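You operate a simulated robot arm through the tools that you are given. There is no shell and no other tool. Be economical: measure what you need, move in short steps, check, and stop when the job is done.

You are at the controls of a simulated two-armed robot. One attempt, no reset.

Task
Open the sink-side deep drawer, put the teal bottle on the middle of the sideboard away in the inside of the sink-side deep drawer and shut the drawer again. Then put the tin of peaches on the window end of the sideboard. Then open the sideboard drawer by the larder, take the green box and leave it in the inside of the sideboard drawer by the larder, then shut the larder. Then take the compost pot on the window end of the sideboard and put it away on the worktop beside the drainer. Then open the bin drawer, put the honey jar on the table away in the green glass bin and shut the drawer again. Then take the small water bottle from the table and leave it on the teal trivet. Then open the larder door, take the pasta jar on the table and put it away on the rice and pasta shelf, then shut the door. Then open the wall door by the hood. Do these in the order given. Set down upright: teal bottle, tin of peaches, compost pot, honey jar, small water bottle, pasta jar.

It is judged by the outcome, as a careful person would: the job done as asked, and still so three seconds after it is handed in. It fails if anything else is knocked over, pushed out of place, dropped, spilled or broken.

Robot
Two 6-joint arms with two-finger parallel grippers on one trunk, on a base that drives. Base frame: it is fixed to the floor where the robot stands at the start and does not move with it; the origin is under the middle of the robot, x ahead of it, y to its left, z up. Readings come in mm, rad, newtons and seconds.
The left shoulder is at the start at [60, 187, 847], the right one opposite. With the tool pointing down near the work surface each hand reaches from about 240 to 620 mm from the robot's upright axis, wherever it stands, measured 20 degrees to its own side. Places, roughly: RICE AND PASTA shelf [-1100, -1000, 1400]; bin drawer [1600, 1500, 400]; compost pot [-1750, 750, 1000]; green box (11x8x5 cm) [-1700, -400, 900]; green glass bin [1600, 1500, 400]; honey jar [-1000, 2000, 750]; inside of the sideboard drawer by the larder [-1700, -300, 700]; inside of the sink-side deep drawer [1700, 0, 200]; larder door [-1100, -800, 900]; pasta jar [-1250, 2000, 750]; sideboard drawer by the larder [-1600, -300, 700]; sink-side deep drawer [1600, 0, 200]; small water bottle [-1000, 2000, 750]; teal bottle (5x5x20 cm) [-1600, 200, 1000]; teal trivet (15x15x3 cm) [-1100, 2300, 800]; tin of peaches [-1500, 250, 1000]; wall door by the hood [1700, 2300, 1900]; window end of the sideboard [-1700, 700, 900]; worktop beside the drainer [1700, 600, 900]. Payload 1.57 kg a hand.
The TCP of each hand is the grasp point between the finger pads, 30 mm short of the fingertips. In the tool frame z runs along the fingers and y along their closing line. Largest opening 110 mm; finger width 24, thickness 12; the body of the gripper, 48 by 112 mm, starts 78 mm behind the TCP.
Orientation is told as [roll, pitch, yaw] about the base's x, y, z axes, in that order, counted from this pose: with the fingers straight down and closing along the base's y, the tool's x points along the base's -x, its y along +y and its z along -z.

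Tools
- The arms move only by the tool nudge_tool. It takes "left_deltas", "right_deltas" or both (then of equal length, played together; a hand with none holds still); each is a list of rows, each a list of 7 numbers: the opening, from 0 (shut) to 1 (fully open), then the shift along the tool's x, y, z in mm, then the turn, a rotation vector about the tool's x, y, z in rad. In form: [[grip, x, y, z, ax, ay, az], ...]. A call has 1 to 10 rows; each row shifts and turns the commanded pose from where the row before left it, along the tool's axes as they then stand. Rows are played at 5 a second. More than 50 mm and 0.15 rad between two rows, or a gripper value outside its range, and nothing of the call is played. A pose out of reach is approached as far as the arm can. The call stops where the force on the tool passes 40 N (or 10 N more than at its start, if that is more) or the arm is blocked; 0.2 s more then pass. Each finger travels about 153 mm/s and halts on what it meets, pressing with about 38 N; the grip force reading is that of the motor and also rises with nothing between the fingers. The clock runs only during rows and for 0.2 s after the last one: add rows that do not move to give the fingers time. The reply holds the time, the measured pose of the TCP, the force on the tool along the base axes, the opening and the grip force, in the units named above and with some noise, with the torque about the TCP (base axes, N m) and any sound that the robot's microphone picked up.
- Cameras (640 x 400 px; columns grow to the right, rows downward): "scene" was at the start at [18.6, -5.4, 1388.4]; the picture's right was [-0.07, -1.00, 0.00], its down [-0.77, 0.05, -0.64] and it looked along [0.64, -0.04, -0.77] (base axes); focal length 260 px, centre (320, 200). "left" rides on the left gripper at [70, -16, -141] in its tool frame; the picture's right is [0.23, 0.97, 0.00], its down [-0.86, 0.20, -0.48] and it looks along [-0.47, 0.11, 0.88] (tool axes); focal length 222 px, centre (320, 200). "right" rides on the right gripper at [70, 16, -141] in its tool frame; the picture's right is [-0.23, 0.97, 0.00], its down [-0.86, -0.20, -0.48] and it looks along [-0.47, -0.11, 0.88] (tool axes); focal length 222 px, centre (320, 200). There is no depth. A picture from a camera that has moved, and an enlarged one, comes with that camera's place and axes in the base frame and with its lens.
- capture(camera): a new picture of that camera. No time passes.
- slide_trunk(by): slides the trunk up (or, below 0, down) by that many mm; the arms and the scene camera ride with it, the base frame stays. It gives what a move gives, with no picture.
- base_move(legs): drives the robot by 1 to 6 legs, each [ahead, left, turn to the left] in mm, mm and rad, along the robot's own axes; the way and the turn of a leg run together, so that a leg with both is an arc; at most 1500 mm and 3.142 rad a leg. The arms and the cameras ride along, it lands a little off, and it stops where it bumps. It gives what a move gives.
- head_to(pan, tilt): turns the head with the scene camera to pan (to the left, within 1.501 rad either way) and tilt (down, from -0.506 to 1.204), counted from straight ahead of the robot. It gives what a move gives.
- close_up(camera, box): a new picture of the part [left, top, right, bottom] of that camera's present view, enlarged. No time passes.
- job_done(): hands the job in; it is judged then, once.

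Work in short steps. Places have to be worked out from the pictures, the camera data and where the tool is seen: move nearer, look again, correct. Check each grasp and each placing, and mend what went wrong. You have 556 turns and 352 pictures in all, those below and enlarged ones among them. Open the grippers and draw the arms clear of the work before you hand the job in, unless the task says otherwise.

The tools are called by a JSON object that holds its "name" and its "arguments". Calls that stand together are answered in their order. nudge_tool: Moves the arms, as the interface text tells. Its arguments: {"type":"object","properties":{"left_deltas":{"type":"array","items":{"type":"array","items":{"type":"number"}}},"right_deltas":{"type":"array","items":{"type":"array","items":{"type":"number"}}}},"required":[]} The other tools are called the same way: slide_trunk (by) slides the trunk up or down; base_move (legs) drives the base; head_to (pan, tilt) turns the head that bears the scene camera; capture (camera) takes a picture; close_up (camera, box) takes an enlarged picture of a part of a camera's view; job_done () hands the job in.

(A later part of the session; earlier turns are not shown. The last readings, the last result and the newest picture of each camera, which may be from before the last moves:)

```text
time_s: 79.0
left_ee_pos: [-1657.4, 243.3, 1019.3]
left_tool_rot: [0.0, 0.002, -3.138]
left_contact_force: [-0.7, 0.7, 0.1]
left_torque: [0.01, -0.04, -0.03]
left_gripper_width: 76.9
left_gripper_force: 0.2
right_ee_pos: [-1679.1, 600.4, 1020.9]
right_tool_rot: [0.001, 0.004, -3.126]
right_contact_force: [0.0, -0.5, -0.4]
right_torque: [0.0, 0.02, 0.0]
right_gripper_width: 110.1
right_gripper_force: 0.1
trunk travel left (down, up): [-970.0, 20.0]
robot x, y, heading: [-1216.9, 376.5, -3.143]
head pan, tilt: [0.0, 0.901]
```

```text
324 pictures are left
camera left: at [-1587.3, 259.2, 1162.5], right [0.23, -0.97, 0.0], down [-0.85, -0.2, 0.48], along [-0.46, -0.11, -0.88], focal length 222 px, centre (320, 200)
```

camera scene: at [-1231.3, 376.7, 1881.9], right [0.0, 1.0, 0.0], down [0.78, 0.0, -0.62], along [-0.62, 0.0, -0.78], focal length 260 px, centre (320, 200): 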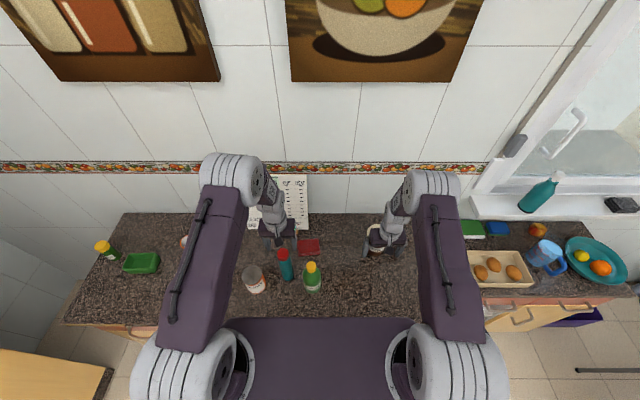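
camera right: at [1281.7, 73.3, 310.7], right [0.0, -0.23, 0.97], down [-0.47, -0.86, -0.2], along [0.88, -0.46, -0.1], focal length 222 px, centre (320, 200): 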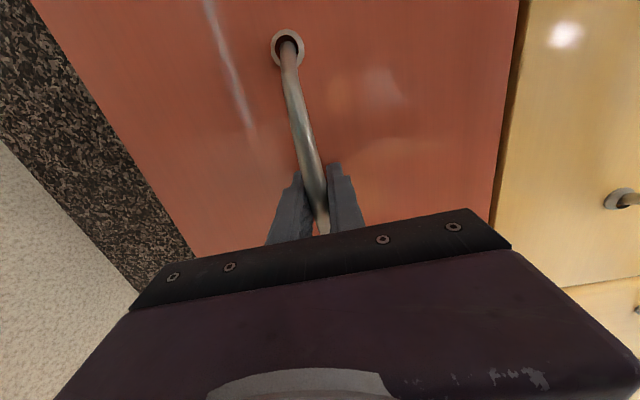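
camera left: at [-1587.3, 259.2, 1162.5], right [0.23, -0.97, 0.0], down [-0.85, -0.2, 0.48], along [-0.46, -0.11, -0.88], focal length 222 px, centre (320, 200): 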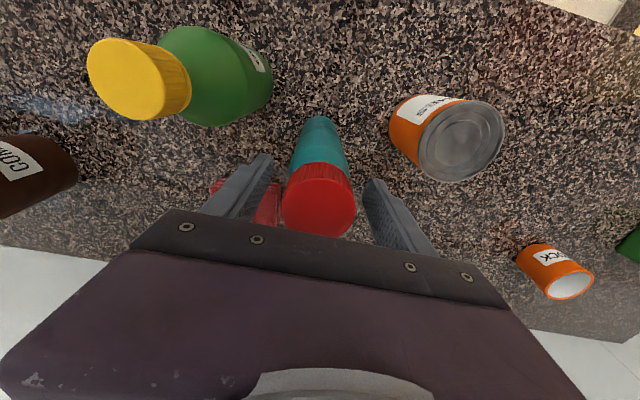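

Well centred. Small shift and descend another 60 mm, then close the fingers.

{"name": "nudge_tool", "arguments": {"left_deltas": [[0.7, -5, 0, 30, 0, 0, 0], [0.7, 0, 0, 30, 0, 0, 0], [0.3, 0, 0, 0, 0, 0, 0], [0.3, 0, 0, 0, 0, 0, 0], [0.3, 0, 0, 0, 0, 0, 0]]}}

{"name": "capture", "arguments": {"camera": "left"}}

```text
time_s: 79.6
left_ee_pos: [-1665.5, 245.4, 978.9]
left_tool_rot: [0.0, -0.013, -3.139]
left_contact_force: [3.2, -1.1, 20.5]
left_torque: [0.14, -0.21, -0.04]
left_gripper_width: 76.9
left_gripper_force: 0.0
right_ee_pos: [-1673.0, 600.2, 1023.5]
right_tool_rot: [0.001, 0.0, -3.125]
right_contact_force: [-0.2, 0.1, 0.4]
right_torque: [0.0, 0.0, 0.03]
right_gripper_width: 110.4
right_gripper_force: 0.0
trunk travel left (down, up): [-970.0, 20.0]
robot x, y, heading: [-1218.4, 374.3, -3.14]
head pan, tilt: [0.0, 0.901]
stopped in row 2 (left hand): the force on the tool passed its limit (the readings are from after the stop); the commanded pose is now the measured one
```

```text
323 pictures are left
camera left: at [-1592.3, 262.0, 1120.8], right [0.23, -0.97, 0.0], down [-0.85, -0.2, 0.49], along [-0.48, -0.11, -0.87], focal length 222 px, centre (320, 200)
```

left: 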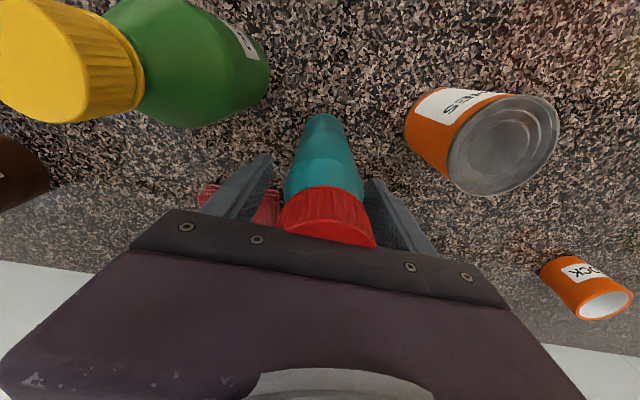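

The palm touched the cap, so the bottle top is at ≈1056 and the sideboard top at ≈856. I lift 6 mm and close on the bottle.

{"name": "nudge_tool", "arguments": {"left_deltas": [[0.7, 0, 0, -8, 0, 0, 0], [0, 0, 0, 0, 0, 0, 0], [0, 0, 0, 0, 0, 0, 0], [0, 0, 0, 0, 0, 0, 0]]}}

{"name": "nudge_tool", "arguments": {"left_deltas": [[0, 0, 0, -20, 0, 0, 0], [0, 0, 0, -40, 0, 0, 0], [0, 0, 0, -40, 0, 0, 0]]}}

{"name": "capture", "arguments": {"camera": "left"}}

```text
time_s: 80.6
left_ee_pos: [-1666.6, 246.4, 985.2]
left_tool_rot: [-0.003, -0.008, -3.138]
left_contact_force: [-0.6, 0.3, -0.5]
left_torque: [0.01, 0.01, -0.01]
left_gripper_width: 0.0
left_gripper_force: 21.5
right_ee_pos: [-1678.2, 599.7, 1020.5]
right_tool_rot: [0.003, 0.003, -3.127]
right_contact_force: [-0.1, 0.5, -0.2]
right_torque: [-0.04, -0.01, 0.03]
right_gripper_width: 110.0
right_gripper_force: 0.0
trunk travel left (down, up): [-970.0, 20.0]
robot x, y, heading: [-1220.0, 374.6, -3.138]
head pan, tilt: [0.0, 0.901]
```

```text
time_s: 81.4
left_ee_pos: [-1667.2, 246.1, 1084.9]
left_tool_rot: [-0.002, -0.01, -3.138]
left_contact_force: [-0.8, -0.1, -0.8]
left_torque: [-0.01, 0.03, -0.02]
left_gripper_width: 0.2
left_gripper_force: 21.3
right_ee_pos: [-1676.1, 600.3, 1021.1]
right_tool_rot: [0.001, 0.002, -3.125]
right_contact_force: [0.2, 0.4, 0.3]
right_torque: [0.01, 0.03, -0.02]
right_gripper_width: 110.1
right_gripper_force: 0.1
trunk travel left (down, up): [-970.0, 20.0]
robot x, y, heading: [-1217.1, 374.9, -3.136]
head pan, tilt: [0.0, 0.901]
```

```text
322 pictures are left
camera left: at [-1594.1, 262.0, 1226.3], right [0.23, -0.97, 0.0], down [-0.85, -0.2, 0.49], along [-0.47, -0.11, -0.87], focal length 222 px, centre (320, 200)
```

left: 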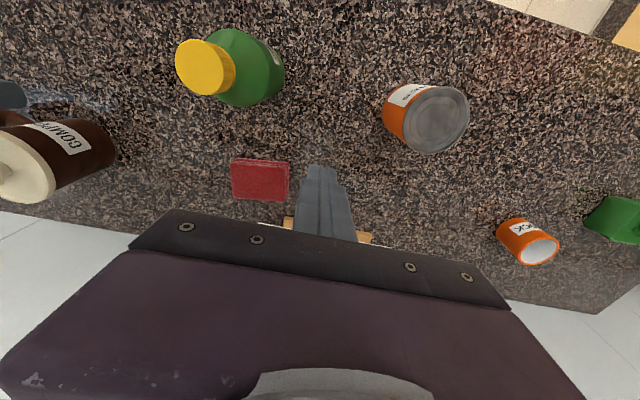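

The fingers closed on nothing and the bottle is out of this view. I check the scene camera.

{"name": "close_up", "arguments": {"camera": "scene", "box": [180, 200, 440, 330]}}

```text
2.46 times, centred on (310, 265) of scene
camera zoom: at [-1232.0, 377.0, 1881.8], right [0.0, 1.0, 0.0], down [0.78, 0.0, -0.62], along [-0.62, 0.0, -0.78], focal length 640 px, centre (345, 40)
```

zoom: 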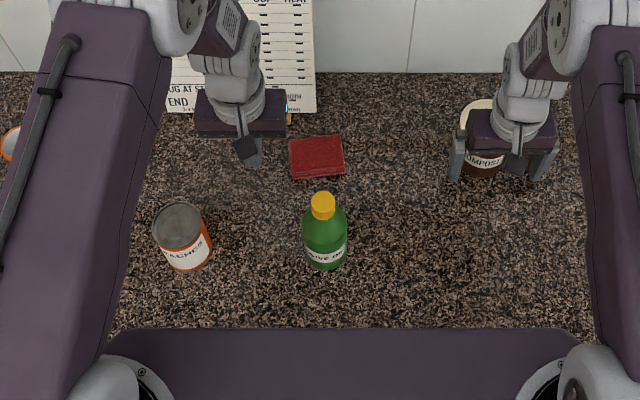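

The bottle must be hidden behind the hand. I open and draw the left hand back and up to look.

{"name": "nudge_tool", "arguments": {"left_deltas": [[1, 40, 0, 0, 0, 0, 0], [1, 50, 0, 0, 0, 0, 0], [1, 50, 0, 0, 0, 0, 0], [1, 50, 0, 0, 0, 0, 0]]}}

{"name": "capture", "arguments": {"camera": "scene"}}

{"name": "capture", "arguments": {"camera": "left"}}

```text
time_s: 82.4
left_ee_pos: [-1476.6, 246.0, 1083.5]
left_tool_rot: [-0.001, -0.011, -3.139]
left_contact_force: [-0.4, 0.3, -0.6]
left_torque: [0.01, 0.02, 0.01]
left_gripper_width: 109.9
left_gripper_force: 0.1
right_ee_pos: [-1677.8, 599.2, 1020.9]
right_tool_rot: [0.002, 0.003, -3.127]
right_contact_force: [0.3, -0.1, 0.0]
right_torque: [0.01, 0.04, 0.02]
right_gripper_width: 110.1
right_gripper_force: 0.0
trunk travel left (down, up): [-970.0, 20.0]
robot x, y, heading: [-1219.7, 377.2, -3.135]
head pan, tilt: [0.0, 0.901]
```

```text
320 pictures are left
camera scene: at [-1232.3, 377.1, 1881.9], right [0.0, 1.0, 0.0], down [0.78, 0.0, -0.62], along [-0.62, 0.0, -0.78], focal length 260 px, centre (320, 200)
```

scene: 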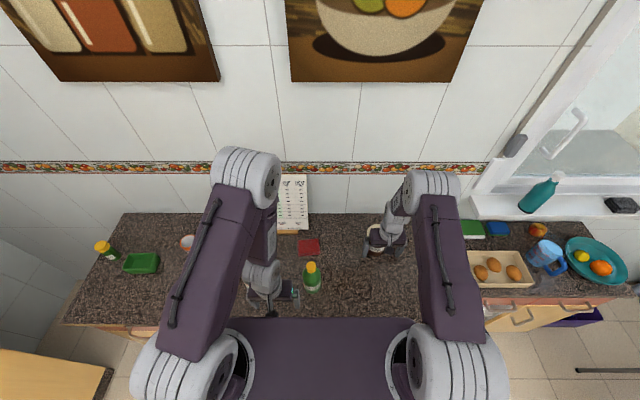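

```text
319 pictures are left
camera left: at [-1404.1, 262.2, 1225.2], right [0.23, -0.97, 0.0], down [-0.85, -0.2, 0.49], along [-0.48, -0.11, -0.87], focal length 222 px, centre (320, 200)
```

left: 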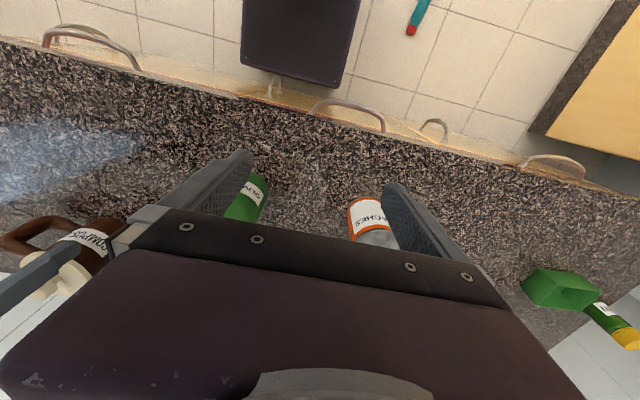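

The bottle toppled when the palm touched and rolled off to the floor, around [-1080, -90]. I'll recover it: back off straight and look at the floor.

{"name": "base_move", "arguments": {"legs": [[-650, 0, 0], [0, 0, 0.35]]}}

{"name": "capture", "arguments": {"camera": "scene"}}

```text
time_s: 87.1
left_ee_pos: [-757.8, 168.2, 1083.8]
left_tool_rot: [-0.003, -0.012, -2.797]
left_contact_force: [0.0, 1.1, 0.8]
left_torque: [0.0, 0.0, 0.03]
left_gripper_width: 109.8
left_gripper_force: 0.2
right_ee_pos: [-1063.8, 434.7, 1020.9]
right_tool_rot: [0.002, 0.004, -2.784]
right_contact_force: [-0.5, 1.7, 0.1]
right_torque: [-0.01, -0.01, 0.02]
right_gripper_width: 109.7
right_gripper_force: 0.1
trunk travel left (down, up): [-970.0, 20.0]
robot x, y, heading: [-557.3, 380.0, -2.792]
head pan, tilt: [0.0, 0.901]
```

```text
318 pictures are left
camera scene: at [-571.4, 373.4, 1881.8], right [-0.34, 0.94, 0.0], down [0.74, 0.27, -0.62], along [-0.58, -0.21, -0.78], focal length 260 px, centre (320, 200)
```

scene: 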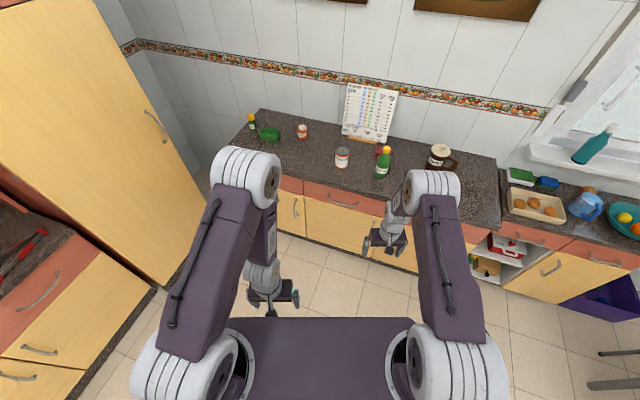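

The left arm hides that spot; I turn a bit more left so that the bottle comes between the arms.

{"name": "base_move", "arguments": {"legs": [[0, 0, 0.3]]}}

{"name": "capture", "arguments": {"camera": "scene"}}

```text
time_s: 88.5
left_ee_pos: [-686.6, 118.9, 1083.9]
left_tool_rot: [-0.003, -0.011, -2.495]
left_contact_force: [0.2, 0.1, 0.0]
left_torque: [0.01, -0.03, -0.05]
left_gripper_width: 110.0
left_gripper_force: 0.2
right_ee_pos: [-1059.4, 282.0, 1021.7]
right_tool_rot: [0.002, 0.004, -2.484]
right_contact_force: [0.2, 0.6, 0.8]
right_torque: [-0.04, 0.03, -0.01]
right_gripper_width: 109.9
right_gripper_force: 0.1
trunk travel left (down, up): [-970.0, 20.0]
robot x, y, heading: [-559.0, 376.8, -2.494]
head pan, tilt: [0.0, 0.901]
```

```text
317 pictures are left
camera scene: at [-569.7, 369.0, 1881.8], right [-0.6, 0.8, 0.0], down [0.63, 0.47, -0.62], along [-0.5, -0.37, -0.78], focal length 260 px, centre (320, 200)
```

scene: 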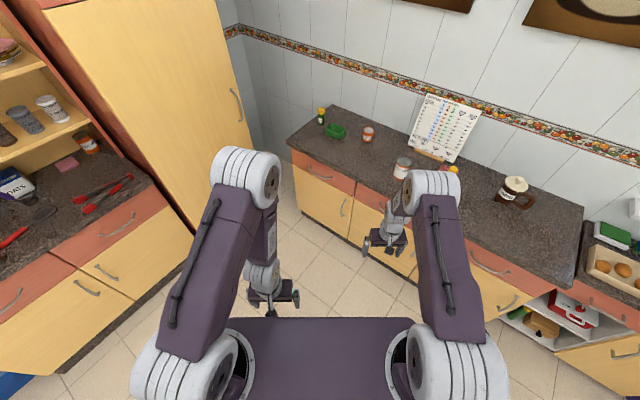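

Not at the expected place — it may have rolled. I look with the left hand camera and toward the larder/dresser foot.

{"name": "capture", "arguments": {"camera": "left"}}

{"name": "capture", "arguments": {"camera": "right"}}

```text
316 pictures are left
camera left: at [-638.6, 174.5, 1224.9], right [0.77, -0.64, 0.0], down [-0.56, -0.67, 0.49], along [-0.31, -0.37, -0.87], focal length 222 px, centre (320, 200)
```

left: 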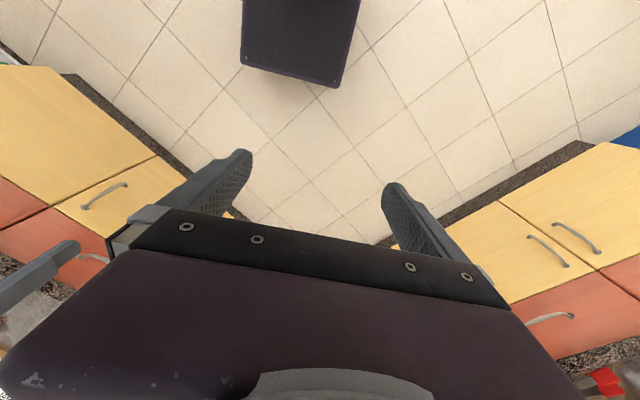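

```text
315 pictures are left
camera right: at [-995.1, 313.2, 1161.7], right [0.42, -0.91, 0.0], down [-0.8, -0.37, 0.48], along [-0.43, -0.2, -0.88], focal length 222 px, centre (320, 200)
```

right: 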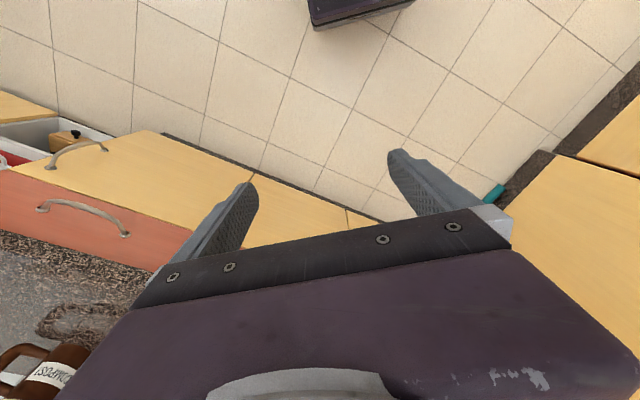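

A teal spot shows by the larder plinth around [-1100, -850]. I turn to face the larder and look at the floor.

{"name": "base_move", "arguments": {"legs": [[0, 0, 0.92], [250, -350, 0]]}}

{"name": "capture", "arguments": {"camera": "scene"}}

```text
time_s: 93.5
left_ee_pos: [-781.2, -131.7, 1084.3]
left_tool_rot: [-0.002, -0.012, -1.57]
left_contact_force: [0.9, -0.5, 1.1]
left_torque: [-0.02, 0.04, 0.0]
left_gripper_width: 110.0
left_gripper_force: 0.2
right_ee_pos: [-1135.5, -330.0, 1021.3]
right_tool_rot: [0.001, 0.001, -1.559]
right_contact_force: [-0.4, -0.2, -0.3]
right_torque: [0.01, 0.0, -0.01]
right_gripper_width: 110.1
right_gripper_force: 0.1
trunk travel left (down, up): [-970.0, 20.0]
robot x, y, heading: [-913.7, 124.8, -1.569]
head pan, tilt: [0.0, 0.901]
```

```text
314 pictures are left
camera scene: at [-907.8, 111.7, 1881.9], right [-1.0, 0.0, 0.0], down [0.0, 0.78, -0.62], along [0.0, -0.62, -0.78], focal length 260 px, centre (320, 200)
```

scene: 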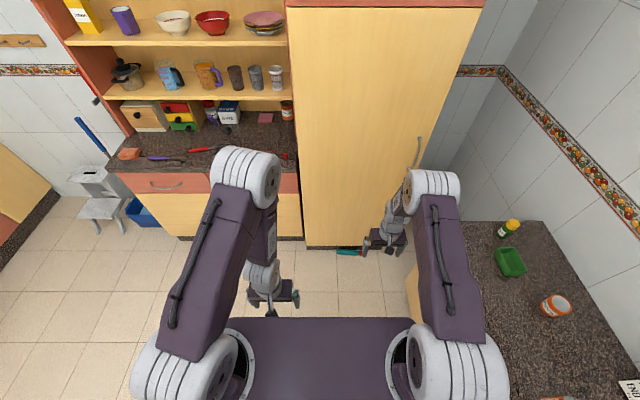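

The bottle lies parallel to the larder front near [-1144, -841]. Zoom for details.

{"name": "close_up", "arguments": {"camera": "scene", "box": [300, 220, 400, 282]}}

```text
6.40 times, centred on (350, 251) of scene
camera zoom: at [-907.8, 111.7, 1881.9], right [-1.0, 0.0, 0.0], down [0.0, 0.78, -0.62], along [0.0, -0.62, -0.78], focal length 1664 px, centre (128, -126)
```

zoom: 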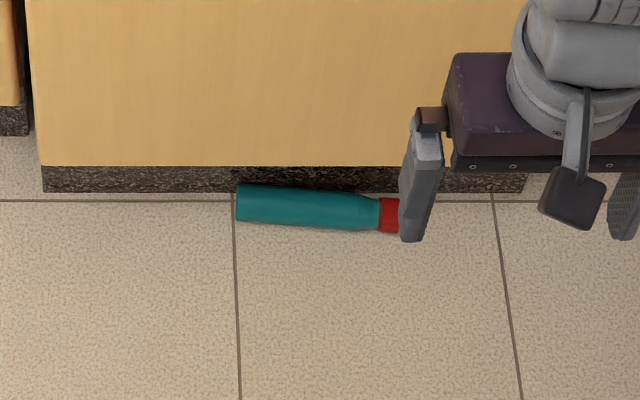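

The bottle is caught close to the plinth, cap toward −x. Plan: with the right hand vertical and fully open, put the far finger behind the cap and drag the bottle out, then close. First line up in x and lower the trunk.

{"name": "base_move", "arguments": {"legs": [[150, -90, 0]]}}

{"name": "slide_trunk", "arguments": {"by": -400}}

{"name": "slide_trunk", "arguments": {"by": -400}}

{"name": "capture", "arguments": {"camera": "right"}}

{"name": "capture", "arguments": {"camera": "scene"}}

```text
time_s: 95.0
left_ee_pos: [-869.9, -278.1, 1084.2]
left_tool_rot: [-0.005, -0.014, -1.569]
left_contact_force: [0.6, 0.4, -0.4]
left_torque: [-0.02, 0.02, 0.03]
left_gripper_width: 110.0
left_gripper_force: 0.0
right_ee_pos: [-1225.7, -477.0, 1022.2]
right_tool_rot: [0.001, 0.0, -1.558]
right_contact_force: [-0.3, -0.6, 0.0]
right_torque: [-0.03, 0.04, -0.01]
right_gripper_width: 109.8
right_gripper_force: 0.1
trunk travel left (down, up): [-970.0, 20.0]
robot x, y, heading: [-998.9, -25.3, -1.57]
head pan, tilt: [0.0, 0.901]
```

```text
time_s: 98.8
left_ee_pos: [-871.9, -279.7, 682.8]
left_tool_rot: [-0.002, -0.009, -1.57]
left_contact_force: [-0.4, 0.2, 0.3]
left_torque: [-0.01, 0.01, 0.02]
left_gripper_width: 110.0
left_gripper_force: 0.0
right_ee_pos: [-1226.9, -480.1, 621.8]
right_tool_rot: [0.001, 0.004, -1.558]
right_contact_force: [0.7, 0.3, 0.0]
right_torque: [0.01, -0.01, 0.03]
right_gripper_width: 110.2
right_gripper_force: 0.0
trunk travel left (down, up): [-570.0, 420.0]
robot x, y, heading: [-1000.3, -22.4, -1.569]
head pan, tilt: [0.0, 0.901]
```

```text
time_s: 102.7
left_ee_pos: [-871.3, -280.5, 283.2]
left_tool_rot: [-0.001, -0.01, -1.571]
left_contact_force: [-0.2, -0.6, -0.3]
left_torque: [0.02, 0.01, -0.01]
left_gripper_width: 109.8
left_gripper_force: 0.1
right_ee_pos: [-1227.0, -479.3, 221.5]
right_tool_rot: [0.001, 0.005, -1.558]
right_contact_force: [0.6, 0.3, 1.0]
right_torque: [-0.02, 0.03, 0.01]
right_gripper_width: 109.8
right_gripper_force: 0.0
trunk travel left (down, up): [-170.0, 820.0]
robot x, y, heading: [-999.9, -21.2, -1.571]
head pan, tilt: [0.0, 0.901]
```

```text
312 pictures are left
camera right: at [-1212.3, -408.7, 361.9], right [0.98, -0.22, 0.0], down [-0.19, -0.86, 0.48], along [-0.1, -0.46, -0.88], focal length 222 px, centre (320, 200)
```

right: 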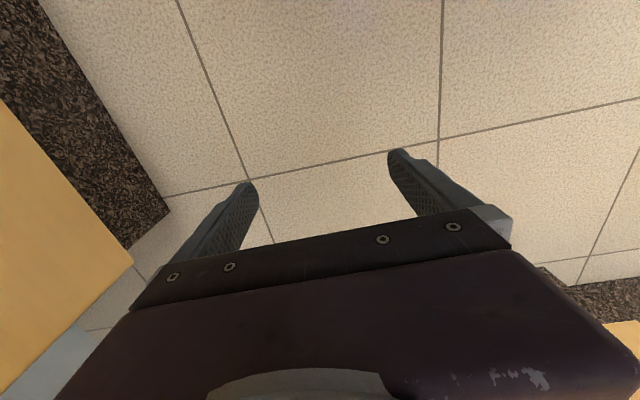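

```text
311 pictures are left
camera scene: at [-1000.1, -38.2, 1081.9], right [-1.0, 0.0, 0.0], down [0.0, 0.78, -0.62], along [0.0, -0.62, -0.78], focal length 260 px, centre (320, 200)
```

scene: 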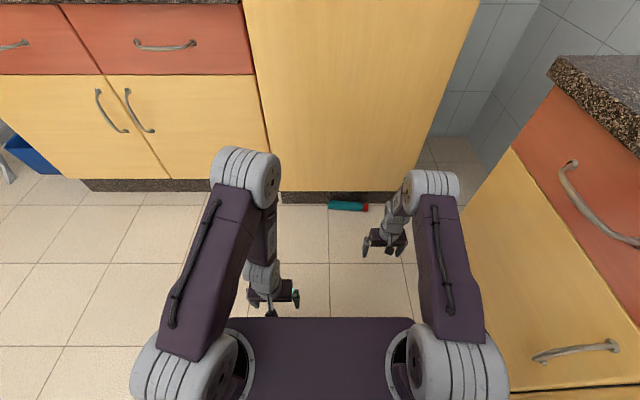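

The fingers now close along x; I need them closing along y, so I turn the right hand 90° about its axis. Also zoom on the bottle.

{"name": "nudge_tool", "arguments": {"right_deltas": [[1, 0, 0, 0, 0, 0, 0.15], [1, 0, 0, 0, 0, 0, 0.15], [1, 0, 0, 0, 0, 0, 0.15], [1, 0, 0, 0, 0, 0, 0.15], [1, 0, 0, 0, 0, 0, 0.15], [1, 0, 0, 0, 0, 0, 0.15], [1, 0, 0, 0, 0, 0, 0.15], [1, 0, 0, 0, 0, 0, 0.15], [1, 0, 0, 0, 0, 0, 0.15], [1, 0, 0, 0, 0, 0, 0.15]]}}

{"name": "close_up", "arguments": {"camera": "scene", "box": [290, 160, 410, 235]}}

{"name": "capture", "arguments": {"camera": "right"}}

```text
time_s: 104.9
left_ee_pos: [-872.8, -280.2, 283.6]
left_tool_rot: [-0.003, -0.011, -1.571]
left_contact_force: [-0.5, -0.3, -1.3]
left_torque: [0.0, -0.01, -0.03]
left_gripper_width: 109.6
left_gripper_force: 0.0
right_ee_pos: [-1226.7, -479.8, 221.4]
right_tool_rot: [-0.004, 0.002, -3.059]
right_contact_force: [-0.8, 0.0, 0.3]
right_torque: [0.0, 0.02, -0.03]
right_gripper_width: 110.1
right_gripper_force: 0.0
trunk travel left (down, up): [-170.0, 820.0]
robot x, y, heading: [-1000.8, -21.4, -1.57]
head pan, tilt: [0.0, 0.901]
```

```text
5.33 times, centred on (350, 198) of scene
camera zoom: at [-1000.1, -38.2, 1081.8], right [-1.0, 0.0, 0.0], down [0.0, 0.78, -0.62], along [0.0, -0.62, -0.78], focal length 1387 px, centre (160, 213)
```

zoom: 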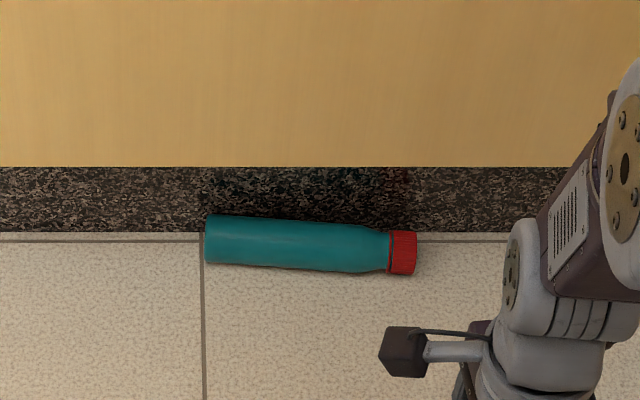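

```text
309 pictures are left
camera right: at [-1157.1, -489.6, 361.8], right [-0.15, -0.99, 0.0], down [-0.87, 0.13, 0.48], along [-0.47, 0.07, -0.88], focal length 222 px, centre (320, 200)
```

right: 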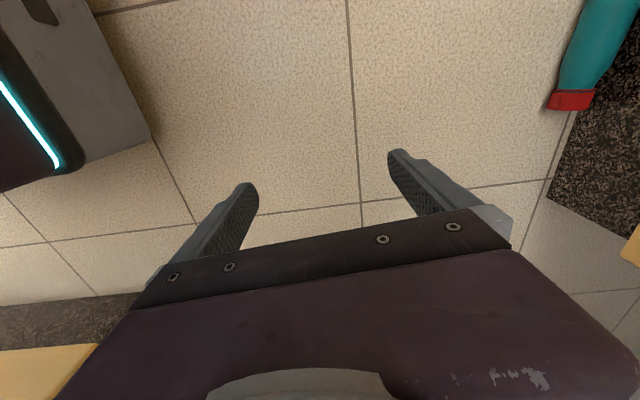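

Now I know: base front extends ~260 mm ahead; door overhangs the plinth (~-832), cap at [-1231, -829]. I'll go in tilted ~30° with about 50 mm opening so the far finger slips behind the cap. Drive in, align and tilt first.

{"name": "base_move", "arguments": {"legs": [[220, 0, 0]]}}

{"name": "nudge_tool", "arguments": {"right_deltas": [[0.46, 0, 0, 0, 0, 0, 0.14], [0.46, 0, 0, 0, -0.15, 0, 0], [0.46, 0, 0, 0, -0.15, 0, 0], [0.46, 0, 0, 0, -0.15, 0, 0], [0.46, 0, 0, 0, -0.075, 0, 0]]}}

{"name": "slide_trunk", "arguments": {"by": -90}}

{"name": "capture", "arguments": {"camera": "right"}}

{"name": "capture", "arguments": {"camera": "scene"}}

```text
time_s: 106.5
left_ee_pos: [-873.5, -499.9, 283.0]
left_tool_rot: [-0.002, -0.012, -1.576]
left_contact_force: [0.2, 0.2, -0.1]
left_torque: [-0.02, 0.01, 0.05]
left_gripper_width: 110.0
left_gripper_force: 0.0
right_ee_pos: [-1229.2, -698.6, 221.5]
right_tool_rot: [-0.004, 0.003, -3.06]
right_contact_force: [0.1, -0.5, 0.2]
right_torque: [-0.01, 0.02, -0.03]
right_gripper_width: 109.8
right_gripper_force: 0.0
trunk travel left (down, up): [-170.0, 820.0]
robot x, y, heading: [-1005.8, -242.0, -1.574]
head pan, tilt: [0.0, 0.901]
```

```text
time_s: 107.7
left_ee_pos: [-874.0, -500.0, 284.0]
left_tool_rot: [-0.001, -0.01, -1.575]
left_contact_force: [0.0, 0.1, 0.1]
left_torque: [0.01, 0.02, -0.02]
left_gripper_width: 109.9
left_gripper_force: 0.0
right_ee_pos: [-1228.9, -696.9, 222.5]
right_tool_rot: [0.52, 0.002, 3.081]
right_contact_force: [-1.0, 0.1, -0.5]
right_torque: [0.01, -0.03, 0.01]
right_gripper_width: 50.8
right_gripper_force: 0.1
trunk travel left (down, up): [-170.0, 820.0]
robot x, y, heading: [-999.8, -246.9, -1.574]
head pan, tilt: [0.0, 0.901]
```

```text
time_s: 109.0
left_ee_pos: [-873.5, -500.5, 194.2]
left_tool_rot: [-0.002, -0.011, -1.576]
left_contact_force: [0.4, -0.1, -0.4]
left_torque: [0.03, -0.01, 0.01]
left_gripper_width: 109.8
left_gripper_force: 0.0
right_ee_pos: [-1228.5, -697.9, 132.0]
right_tool_rot: [0.523, 0.001, 3.08]
right_contact_force: [-0.9, 0.2, -0.7]
right_torque: [-0.02, -0.02, -0.01]
right_gripper_width: 50.7
right_gripper_force: 0.1
trunk travel left (down, up): [-80.0, 910.0]
robot x, y, heading: [-1003.4, -240.6, -1.576]
head pan, tilt: [0.0, 0.901]
```

```text
308 pictures are left
camera right: at [-1157.0, -644.7, 261.5], right [-0.28, -0.83, 0.48], down [-0.83, 0.46, 0.31], along [-0.48, -0.31, -0.82], focal length 222 px, centre (320, 200)
```

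right: 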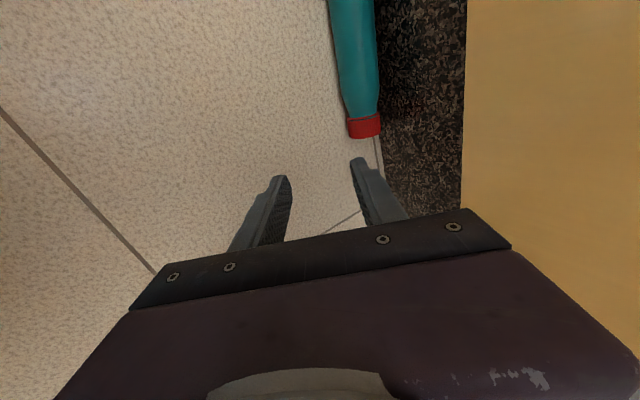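

```text
307 pictures are left
camera scene: at [-1000.6, -257.8, 991.9], right [-1.0, 0.0, 0.0], down [0.0, 0.78, -0.62], along [0.0, -0.62, -0.78], focal length 260 px, centre (320, 200)
```

scene: 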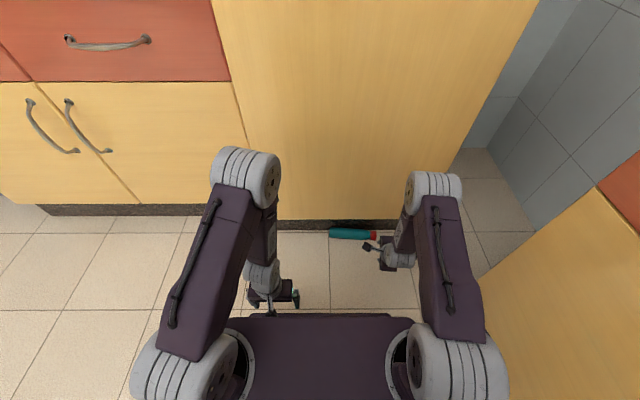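

Cap measured at [-1232, -826], plinth -875, door edge -832/z150. Move to the pre-approach point, look, then advance.

{"name": "nudge_tool", "arguments": {"right_deltas": [[0.46, 1, 27, 25, 0, 0, 0], [0.46, 1, 26, 25, 0, 0, 0], [0.46, 0, 0, 25, 0, 0, 0], [0.46, 0, 0, 15, 0, 0, 0]]}}

{"name": "capture", "arguments": {"camera": "right"}}

```text
time_s: 110.0
left_ee_pos: [-872.5, -500.8, 193.9]
left_tool_rot: [-0.002, -0.012, -1.576]
left_contact_force: [-0.5, -0.5, -0.3]
left_torque: [-0.02, 0.02, 0.03]
left_gripper_width: 109.8
left_gripper_force: 0.0
right_ee_pos: [-1232.4, -789.7, 81.1]
right_tool_rot: [0.523, 0.001, 3.082]
right_contact_force: [-0.1, 0.2, 0.6]
right_torque: [0.04, 0.01, 0.01]
right_gripper_width: 50.6
right_gripper_force: 0.0
trunk travel left (down, up): [-80.0, 910.0]
robot x, y, heading: [-1005.2, -241.8, -1.581]
head pan, tilt: [0.0, 0.901]
```

```text
306 pictures are left
camera right: at [-1160.4, -736.6, 211.4], right [-0.28, -0.83, 0.48], down [-0.83, 0.46, 0.31], along [-0.48, -0.31, -0.82], focal length 222 px, centre (320, 200)
```

right: 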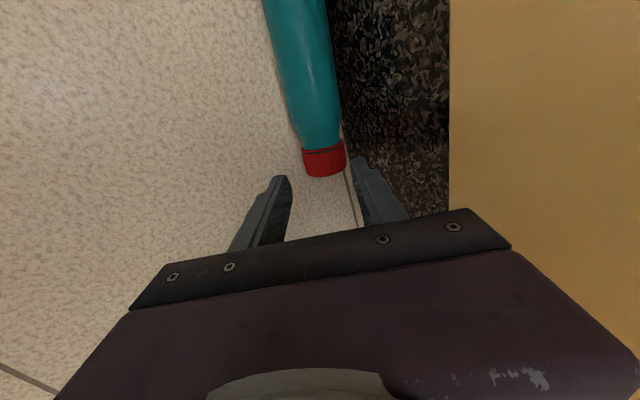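

Cap sits between the fingertips. Advance the last 38 mm and close.

{"name": "nudge_tool", "arguments": {"right_deltas": [[0.46, 0, 0, 20, 0, 0, 0], [0.46, 0, 0, 18, 0, 0, 0]]}}

{"name": "capture", "arguments": {"camera": "right"}}

```text
time_s: 110.6
left_ee_pos: [-873.1, -500.9, 194.6]
left_tool_rot: [-0.002, -0.012, -1.576]
left_contact_force: [0.5, 0.1, -0.1]
left_torque: [-0.01, 0.0, 0.02]
left_gripper_width: 110.0
left_gripper_force: 0.0
right_ee_pos: [-1232.8, -807.5, 49.1]
right_tool_rot: [0.523, 0.002, 3.081]
right_contact_force: [0.2, -0.3, 0.3]
right_torque: [-0.02, 0.04, -0.03]
right_gripper_width: 51.3
right_gripper_force: 0.3
trunk travel left (down, up): [-80.0, 910.0]
robot x, y, heading: [-1005.4, -238.6, -1.574]
head pan, tilt: [0.0, 0.901]
```

```text
305 pictures are left
camera right: at [-1160.8, -754.3, 177.4], right [-0.28, -0.83, 0.49], down [-0.83, 0.46, 0.31], along [-0.48, -0.31, -0.82], focal length 222 px, centre (320, 200)
```

right: 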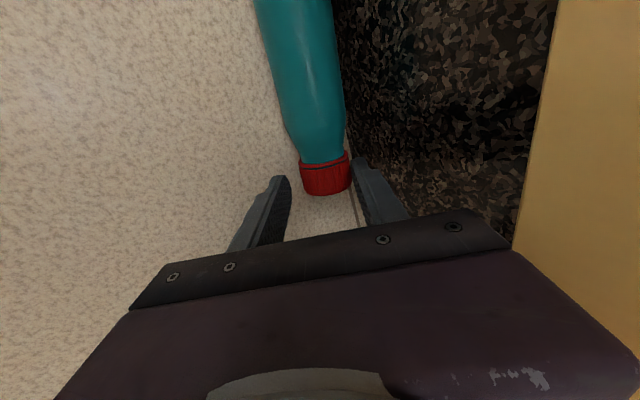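

Good. Advance 4 mm more and close.

{"name": "nudge_tool", "arguments": {"right_deltas": [[0.46, 2, 0, 4, 0, 0, 0], [0.2, 0, 0, 0, 0, 0, 0], [0, 0, 0, 0, 0, 0, 0], [0, 0, 0, 0, 0, 0, 0], [0, 0, 0, 0, 0, 0, 0]]}}

{"name": "capture", "arguments": {"camera": "right"}}

```text
time_s: 111.8
left_ee_pos: [-873.7, -499.5, 193.2]
left_tool_rot: [-0.001, -0.011, -1.576]
left_contact_force: [-0.2, -0.3, -0.3]
left_torque: [0.01, 0.0, -0.03]
left_gripper_width: 110.1
left_gripper_force: 0.1
right_ee_pos: [-1231.1, -809.9, 44.0]
right_tool_rot: [0.522, 0.001, 3.079]
right_contact_force: [-1.1, -1.2, 2.0]
right_torque: [-0.18, -0.53, -0.31]
right_gripper_width: 39.8
right_gripper_force: 37.9
trunk travel left (down, up): [-80.0, 910.0]
robot x, y, heading: [-1004.0, -239.0, -1.578]
head pan, tilt: [0.0, 0.901]
```

```text
304 pictures are left
camera right: at [-1159.0, -756.2, 174.1], right [-0.28, -0.83, 0.49], down [-0.83, 0.46, 0.31], along [-0.48, -0.31, -0.82], focal length 222 px, centre (320, 200)
```

right: 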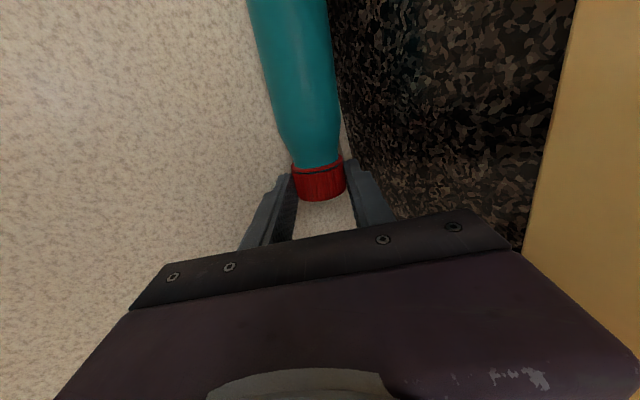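

Cap gripped (39.8 mm). Lift out slowly along the approach line and check.

{"name": "nudge_tool", "arguments": {"right_deltas": [[0, 0, 0, -10, 0, 0, 0], [0, 0, 0, -15, 0, 0, 0], [0, 0, 0, -25, 0, 0, 0], [0, 0, 0, -30, 0, 0, 0], [0, 0, 0, -30, 0, 0, 0], [0, 0, 0, -30, 0, 0, 0]]}}

{"name": "slide_trunk", "arguments": {"by": 200}}

{"name": "capture", "arguments": {"camera": "right"}}

{"name": "capture", "arguments": {"camera": "scene"}}

```text
time_s: 113.2
left_ee_pos: [-874.4, -501.5, 193.2]
left_tool_rot: [0.0, -0.01, -1.576]
left_contact_force: [0.1, -0.8, -1.1]
left_torque: [-0.02, 0.01, 0.0]
left_gripper_width: 110.0
left_gripper_force: 0.1
right_ee_pos: [-1225.4, -739.3, 164.1]
right_tool_rot: [0.52, 0.003, 3.08]
right_contact_force: [-0.4, 0.7, -0.5]
right_torque: [0.02, 0.07, 0.0]
right_gripper_width: 39.0
right_gripper_force: 38.1
trunk travel left (down, up): [-80.0, 910.0]
robot x, y, heading: [-999.5, -243.6, -1.578]
head pan, tilt: [0.0, 0.901]
```

```text
time_s: 115.4
left_ee_pos: [-872.5, -500.6, 393.5]
left_tool_rot: [0.0, -0.011, -1.577]
left_contact_force: [0.1, 0.6, 0.8]
left_torque: [-0.03, 0.01, -0.01]
left_gripper_width: 110.1
left_gripper_force: 0.1
right_ee_pos: [-1226.6, -739.9, 364.4]
right_tool_rot: [0.519, 0.001, 3.083]
right_contact_force: [0.2, 0.9, -0.2]
right_torque: [0.02, 0.08, -0.03]
right_gripper_width: 39.1
right_gripper_force: 37.7
trunk travel left (down, up): [-280.0, 710.0]
robot x, y, heading: [-1005.0, -240.2, -1.576]
head pan, tilt: [0.0, 0.901]
```

```text
303 pictures are left
camera right: at [-1154.5, -686.9, 494.0], right [-0.28, -0.83, 0.48], down [-0.83, 0.46, 0.31], along [-0.48, -0.31, -0.82], focal length 222 px, centre (320, 200)
```

right: 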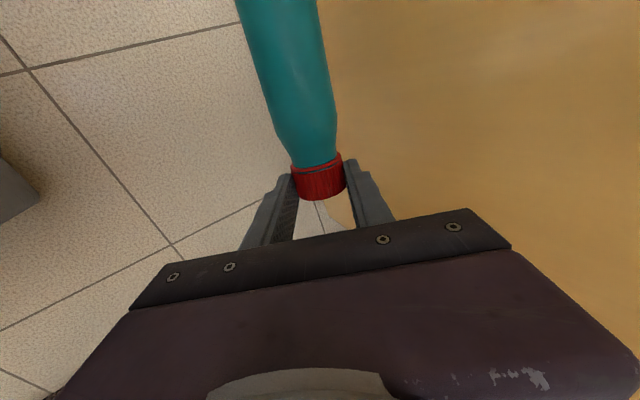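

```text
302 pictures are left
camera scene: at [-1000.6, -258.0, 1191.8], right [-1.0, 0.0, 0.0], down [0.0, 0.78, -0.62], along [0.0, -0.62, -0.78], focal length 260 px, centre (320, 200)
```

scene: 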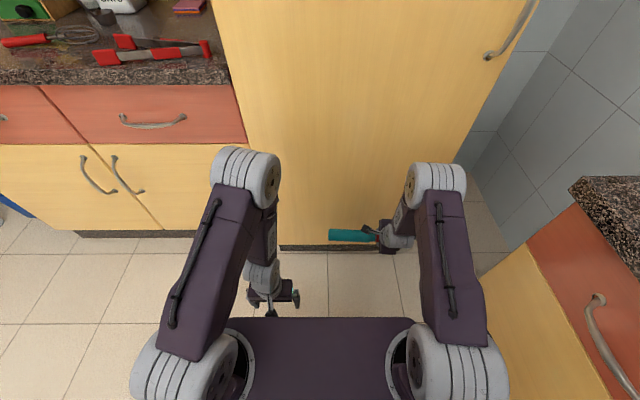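

Held firmly, horizontal. I back away from the larder, undo the tilt and the yaw of the hand.

{"name": "base_move", "arguments": {"legs": [[-500, 0, 0]]}}

{"name": "nudge_tool", "arguments": {"right_deltas": [[0, 0, 0, 0, 0.15, 0, 0], [0, 0, 0, 0, 0.15, 0, 0], [0, 0, 0, 0, 0.15, 0, 0], [0, 0, 0, 0, 0.073, 0, 0], [0, 0, 0, 0, 0, 0, -0.15], [0, 0, 0, 0, 0, 0, -0.15], [0, 0, 0, 0, 0, 0, -0.15], [0, 0, 0, 0, 0, 0, -0.15], [0, 0, 0, 0, 0, 0, -0.15], [0, 0, 0, 0, 0, 0, -0.15]]}}

{"name": "nudge_tool", "arguments": {"right_deltas": [[0, 0, 0, 0, 0, 0, -0.15], [0, 0, 0, 0, 0, 0, -0.15], [0, 0, 0, 0, 0, 0, -0.15], [0, 0, 0, 0, 0, 0, -0.15], [0, 0, 0, 0, 0, 0, -0.13]]}}

{"name": "slide_trunk", "arguments": {"by": 400}}

{"name": "slide_trunk", "arguments": {"by": 290}}

{"name": "capture", "arguments": {"camera": "right"}}

```text
time_s: 118.3
left_ee_pos: [-871.4, 3.5, 392.9]
left_tool_rot: [-0.002, -0.01, -1.575]
left_contact_force: [-0.1, -0.2, -0.4]
left_torque: [-0.01, -0.03, 0.0]
left_gripper_width: 110.1
left_gripper_force: 0.0
right_ee_pos: [-1224.5, -236.3, 363.7]
right_tool_rot: [0.52, 0.001, 3.08]
right_contact_force: [0.4, 0.2, -0.8]
right_torque: [0.01, 0.06, -0.01]
right_gripper_width: 39.0
right_gripper_force: 38.0
trunk travel left (down, up): [-280.0, 710.0]
robot x, y, heading: [-997.6, 258.9, -1.577]
head pan, tilt: [0.0, 0.901]
```

```text
time_s: 120.5
left_ee_pos: [-871.9, 2.9, 393.8]
left_tool_rot: [-0.003, -0.01, -1.575]
left_contact_force: [0.5, -0.4, 0.3]
left_torque: [0.02, -0.02, 0.0]
left_gripper_width: 110.1
left_gripper_force: 0.2
right_ee_pos: [-1228.6, -236.4, 363.2]
right_tool_rot: [0.0, 0.001, -2.299]
right_contact_force: [-0.2, 0.2, -0.8]
right_torque: [-0.04, 0.06, -0.02]
right_gripper_width: 39.0
right_gripper_force: 38.4
right hand out of reach, approached as far as the arm can: row 2
trunk travel left (down, up): [-280.0, 710.0]
robot x, y, heading: [-1001.3, 259.8, -1.58]
head pan, tilt: [0.0, 0.901]
```

```text
time_s: 121.7
left_ee_pos: [-872.8, 2.0, 393.3]
left_tool_rot: [-0.001, -0.01, -1.577]
left_contact_force: [-0.3, 0.3, -0.2]
left_torque: [0.03, 0.02, 0.01]
left_gripper_width: 109.8
left_gripper_force: 0.1
right_ee_pos: [-1227.5, -237.5, 364.1]
right_tool_rot: [0.002, 0.002, -1.571]
right_contact_force: [-0.1, -0.2, -0.9]
right_torque: [-0.06, 0.0, 0.0]
right_gripper_width: 39.1
right_gripper_force: 38.1
trunk travel left (down, up): [-280.0, 710.0]
robot x, y, heading: [-1002.2, 262.2, -1.574]
head pan, tilt: [0.0, 0.901]
```

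```text
time_s: 125.5
left_ee_pos: [-871.2, 2.8, 794.1]
left_tool_rot: [-0.002, -0.009, -1.577]
left_contact_force: [0.3, 0.5, 0.1]
left_torque: [0.0, -0.05, -0.04]
left_gripper_width: 109.9
left_gripper_force: 0.0
right_ee_pos: [-1226.9, -237.0, 764.8]
right_tool_rot: [0.002, 0.002, -1.573]
right_contact_force: [0.1, 1.3, -0.3]
right_torque: [-0.1, 0.04, 0.0]
right_gripper_width: 39.1
right_gripper_force: 38.0
trunk travel left (down, up): [-680.0, 310.0]
robot x, y, heading: [-1002.0, 261.7, -1.578]
head pan, tilt: [0.0, 0.901]
```

```text
time_s: 128.5
left_ee_pos: [-870.6, 1.9, 1083.6]
left_tool_rot: [0.0, -0.01, -1.576]
left_contact_force: [-0.4, -0.2, -0.3]
left_torque: [0.0, -0.03, -0.02]
left_gripper_width: 110.0
left_gripper_force: 0.1
right_ee_pos: [-1228.5, -236.7, 1053.8]
right_tool_rot: [0.002, 0.0, -1.574]
right_contact_force: [-0.1, -0.6, 0.0]
right_torque: [-0.08, 0.0, 0.01]
right_gripper_width: 38.9
right_gripper_force: 38.0
trunk travel left (down, up): [-970.0, 20.0]
robot x, y, heading: [-997.3, 259.2, -1.579]
head pan, tilt: [0.0, 0.901]
```

```text
301 pictures are left
camera right: at [-1212.2, -166.6, 1194.6], right [0.97, -0.23, 0.0], down [-0.2, -0.86, 0.48], along [-0.11, -0.46, -0.88], focal length 222 px, centre (320, 200)
```

right: 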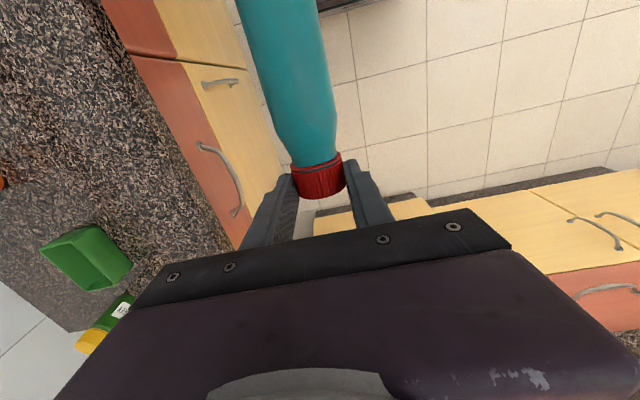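

Bottle points back toward the robot along tool x. Now pitch the hand forward 90° so the bottle hangs upright.

{"name": "nudge_tool", "arguments": {"right_deltas": [[0, 0, 0, 0, 0, -0.15, 0], [0, 0, 0, 0, 0, -0.15, 0], [0, 0, 0, 0, 0, -0.15, 0], [0, 0, 0, 0, 0, -0.15, 0], [0, 0, 0, 0, 0, -0.15, 0], [0, 0, 0, 0, 0, -0.15, 0], [0, 0, 0, 0, 0, -0.15, 0], [0, 0, 0, 0, 0, -0.15, 0], [0, 0, 0, 0, 0, -0.15, 0], [0, 0, 0, 0, 0, -0.15, 0]]}}

{"name": "nudge_tool", "arguments": {"right_deltas": [[0, 0, 0, 0, 0, -0.07, 0], [0, 0, 0, 0, 0, 0, 0]]}}

{"name": "base_move", "arguments": {"legs": [[0, 0, -1.57]]}}

{"name": "capture", "arguments": {"camera": "scene"}}

{"name": "capture", "arguments": {"camera": "right"}}

```text
time_s: 130.7
left_ee_pos: [-871.4, 2.9, 1083.3]
left_tool_rot: [-0.002, -0.01, -1.578]
left_contact_force: [0.0, 0.9, -0.3]
left_torque: [-0.01, -0.05, 0.0]
left_gripper_width: 110.1
left_gripper_force: 0.1
right_ee_pos: [-1258.1, -413.7, 1041.9]
right_tool_rot: [0.027, -1.497, -1.602]
right_contact_force: [-0.6, -0.4, -0.3]
right_torque: [-0.01, 0.0, 0.03]
right_gripper_width: 39.2
right_gripper_force: 38.0
right hand out of reach, approached as far as the arm can: row 2, 6, 7, 8, 9
trunk travel left (down, up): [-970.0, 20.0]
robot x, y, heading: [-999.5, 260.0, -1.579]
head pan, tilt: [0.0, 0.901]
```

```text
time_s: 131.3
left_ee_pos: [-871.7, 2.2, 1084.4]
left_tool_rot: [-0.003, -0.011, -1.575]
left_contact_force: [0.1, 0.3, 0.4]
left_torque: [0.0, 0.03, 0.01]
left_gripper_width: 110.1
left_gripper_force: 0.1
right_ee_pos: [-1256.5, -408.1, 1049.6]
right_tool_rot: [0.372, -1.564, -1.945]
right_contact_force: [-0.4, 0.0, -0.9]
right_torque: [0.04, 0.03, -0.01]
right_gripper_width: 38.9
right_gripper_force: 37.6
right hand out of reach, approached as far as the arm can: row 1
trunk travel left (down, up): [-970.0, 20.0]
robot x, y, heading: [-997.9, 260.1, -1.574]
head pan, tilt: [0.0, 0.901]
```

```text
time_s: 135.3
left_ee_pos: [-1249.3, 116.3, 1083.8]
left_tool_rot: [-0.001, -0.011, -3.082]
left_contact_force: [-0.2, 0.1, 0.2]
left_torque: [-0.01, 0.0, 0.01]
left_gripper_width: 109.8
left_gripper_force: 0.1
right_ee_pos: [-1685.8, 475.0, 1049.3]
right_tool_rot: [0.248, -1.565, 2.953]
right_contact_force: [-0.7, 0.0, 0.3]
right_torque: [0.0, 0.03, 0.0]
right_gripper_width: 0.0
right_gripper_force: 22.3
trunk travel left (down, up): [-970.0, 20.0]
robot x, y, heading: [-1002.7, 263.3, -3.08]
head pan, tilt: [0.0, 0.901]
```

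```text
300 pictures are left
camera scene: at [-1013.8, 259.8, 1881.8], right [-0.06, 1.0, 0.0], down [0.78, 0.05, -0.62], along [-0.62, -0.04, -0.78], focal length 260 px, centre (320, 200)
```

scene: 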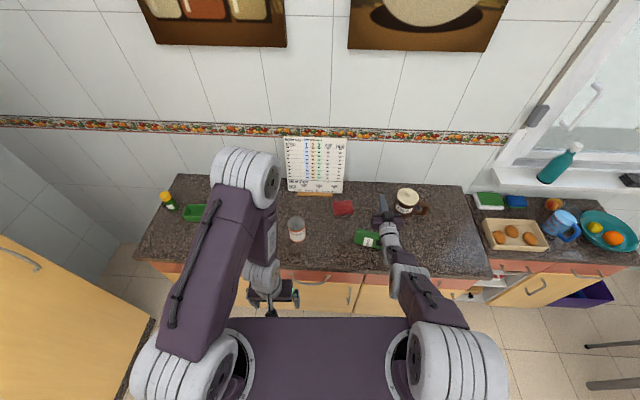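

```text
299 pictures are left
camera right: at [-1543.2, 468.0, 979.6], right [0.06, -0.97, 0.23], down [0.46, 0.23, 0.86], along [-0.89, 0.06, 0.46], focal length 222 px, centre (320, 200)
```

right: 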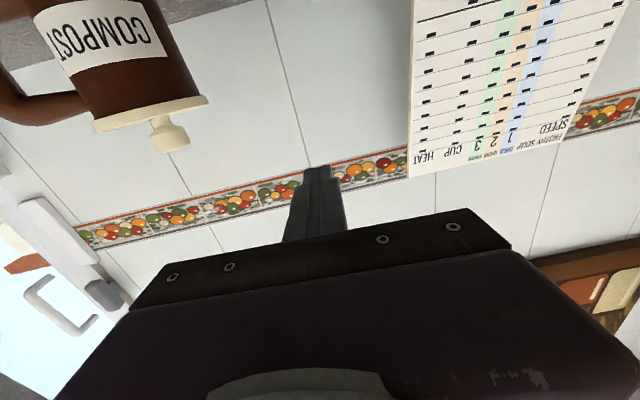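

The turn swept the extended hand over the sideboard: the green oil bottle is knocked over and the teal one lost again. I must mend both. First, a careful look before any move.

{"name": "close_up", "arguments": {"camera": "scene", "box": [250, 170, 450, 295]}}

{"name": "capture", "arguments": {"camera": "left"}}

```text
3.20 times, centred on (350, 232) of scene
camera zoom: at [-1013.8, 259.8, 1881.8], right [-0.06, 1.0, 0.0], down [0.78, 0.05, -0.62], along [-0.62, -0.04, -0.78], focal length 832 px, centre (224, 96)
```

zoom: 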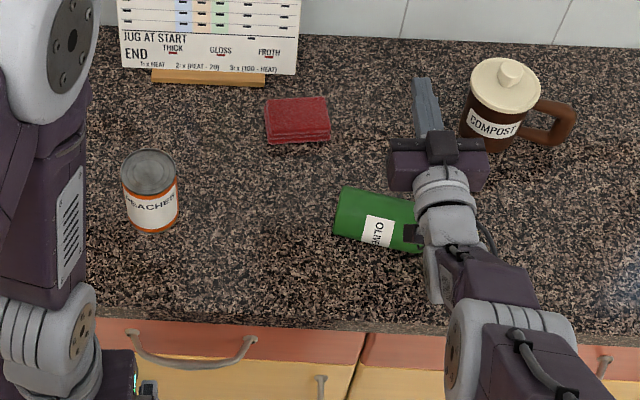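

```text
297 pictures are left
camera left: at [-1179.2, 136.0, 1224.9], right [0.28, -0.96, 0.0], down [-0.84, -0.25, 0.49], along [-0.47, -0.13, -0.87], focal length 222 px, centre (320, 200)
```

left: 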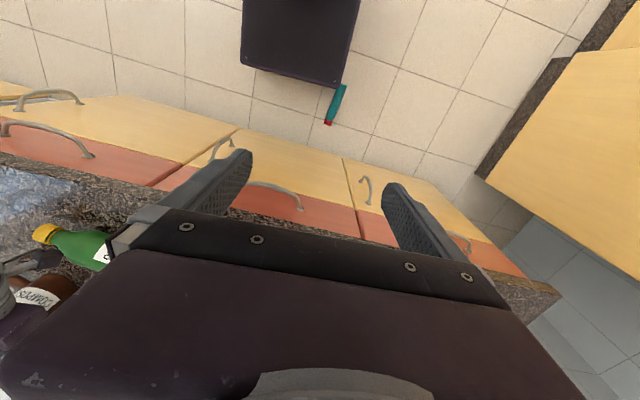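

The teal bottle lies on the floor at about [-1285, 40], next to the base's corner. I wait a moment without moving to see whether it rolls.

{"name": "nudge_tool", "arguments": {"left_deltas": [[1, 0, 0, 0, 0, 0, 0], [1, 0, 0, 0, 0, 0, 0], [1, 0, 0, 0, 0, 0, 0], [1, 0, 0, 0, 0, 0, 0], [1, 0, 0, 0, 0, 0, 0], [1, 0, 0, 0, 0, 0, 0], [1, 0, 0, 0, 0, 0, 0], [1, 0, 0, 0, 0, 0, 0], [1, 0, 0, 0, 0, 0, 0], [1, 0, 0, 0, 0, 0, 0]]}}

{"name": "capture", "arguments": {"camera": "left"}}

{"name": "capture", "arguments": {"camera": "scene"}}

```text
time_s: 137.6
left_ee_pos: [-1249.7, 116.8, 1083.3]
left_tool_rot: [-0.002, -0.01, -3.084]
left_contact_force: [0.4, 0.2, 0.5]
left_torque: [0.02, -0.02, -0.05]
left_gripper_width: 110.0
left_gripper_force: 0.2
right_ee_pos: [-1685.2, 475.0, 1049.4]
right_tool_rot: [0.286, -1.565, 2.916]
right_contact_force: [-0.2, 0.0, 0.3]
right_torque: [0.0, 0.01, -0.01]
right_gripper_width: 0.2
right_gripper_force: 21.4
trunk travel left (down, up): [-970.0, 20.0]
robot x, y, heading: [-996.7, 261.6, -3.082]
head pan, tilt: [0.0, 0.901]
```

```text
296 pictures are left
camera left: at [-1179.1, 136.2, 1224.9], right [0.28, -0.96, 0.0], down [-0.84, -0.25, 0.49], along [-0.47, -0.13, -0.87], focal length 222 px, centre (320, 200)
```

left: 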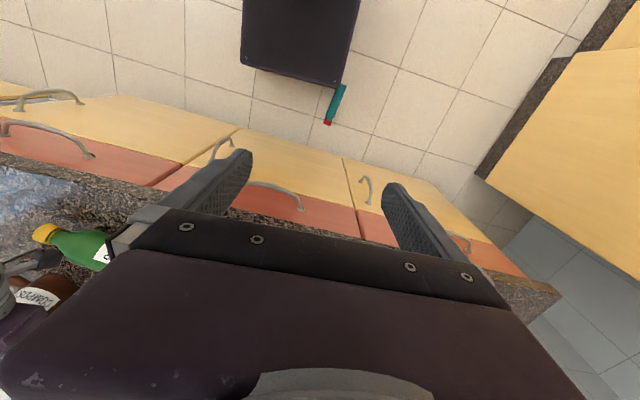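

```text
295 pictures are left
camera scene: at [-1013.8, 260.2, 1881.8], right [-0.06, 1.0, 0.0], down [0.78, 0.05, -0.62], along [-0.62, -0.04, -0.78], focal length 260 px, centre (320, 200)
```

scene: 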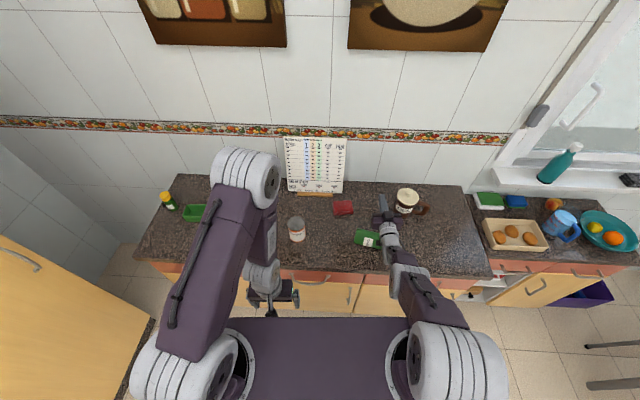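

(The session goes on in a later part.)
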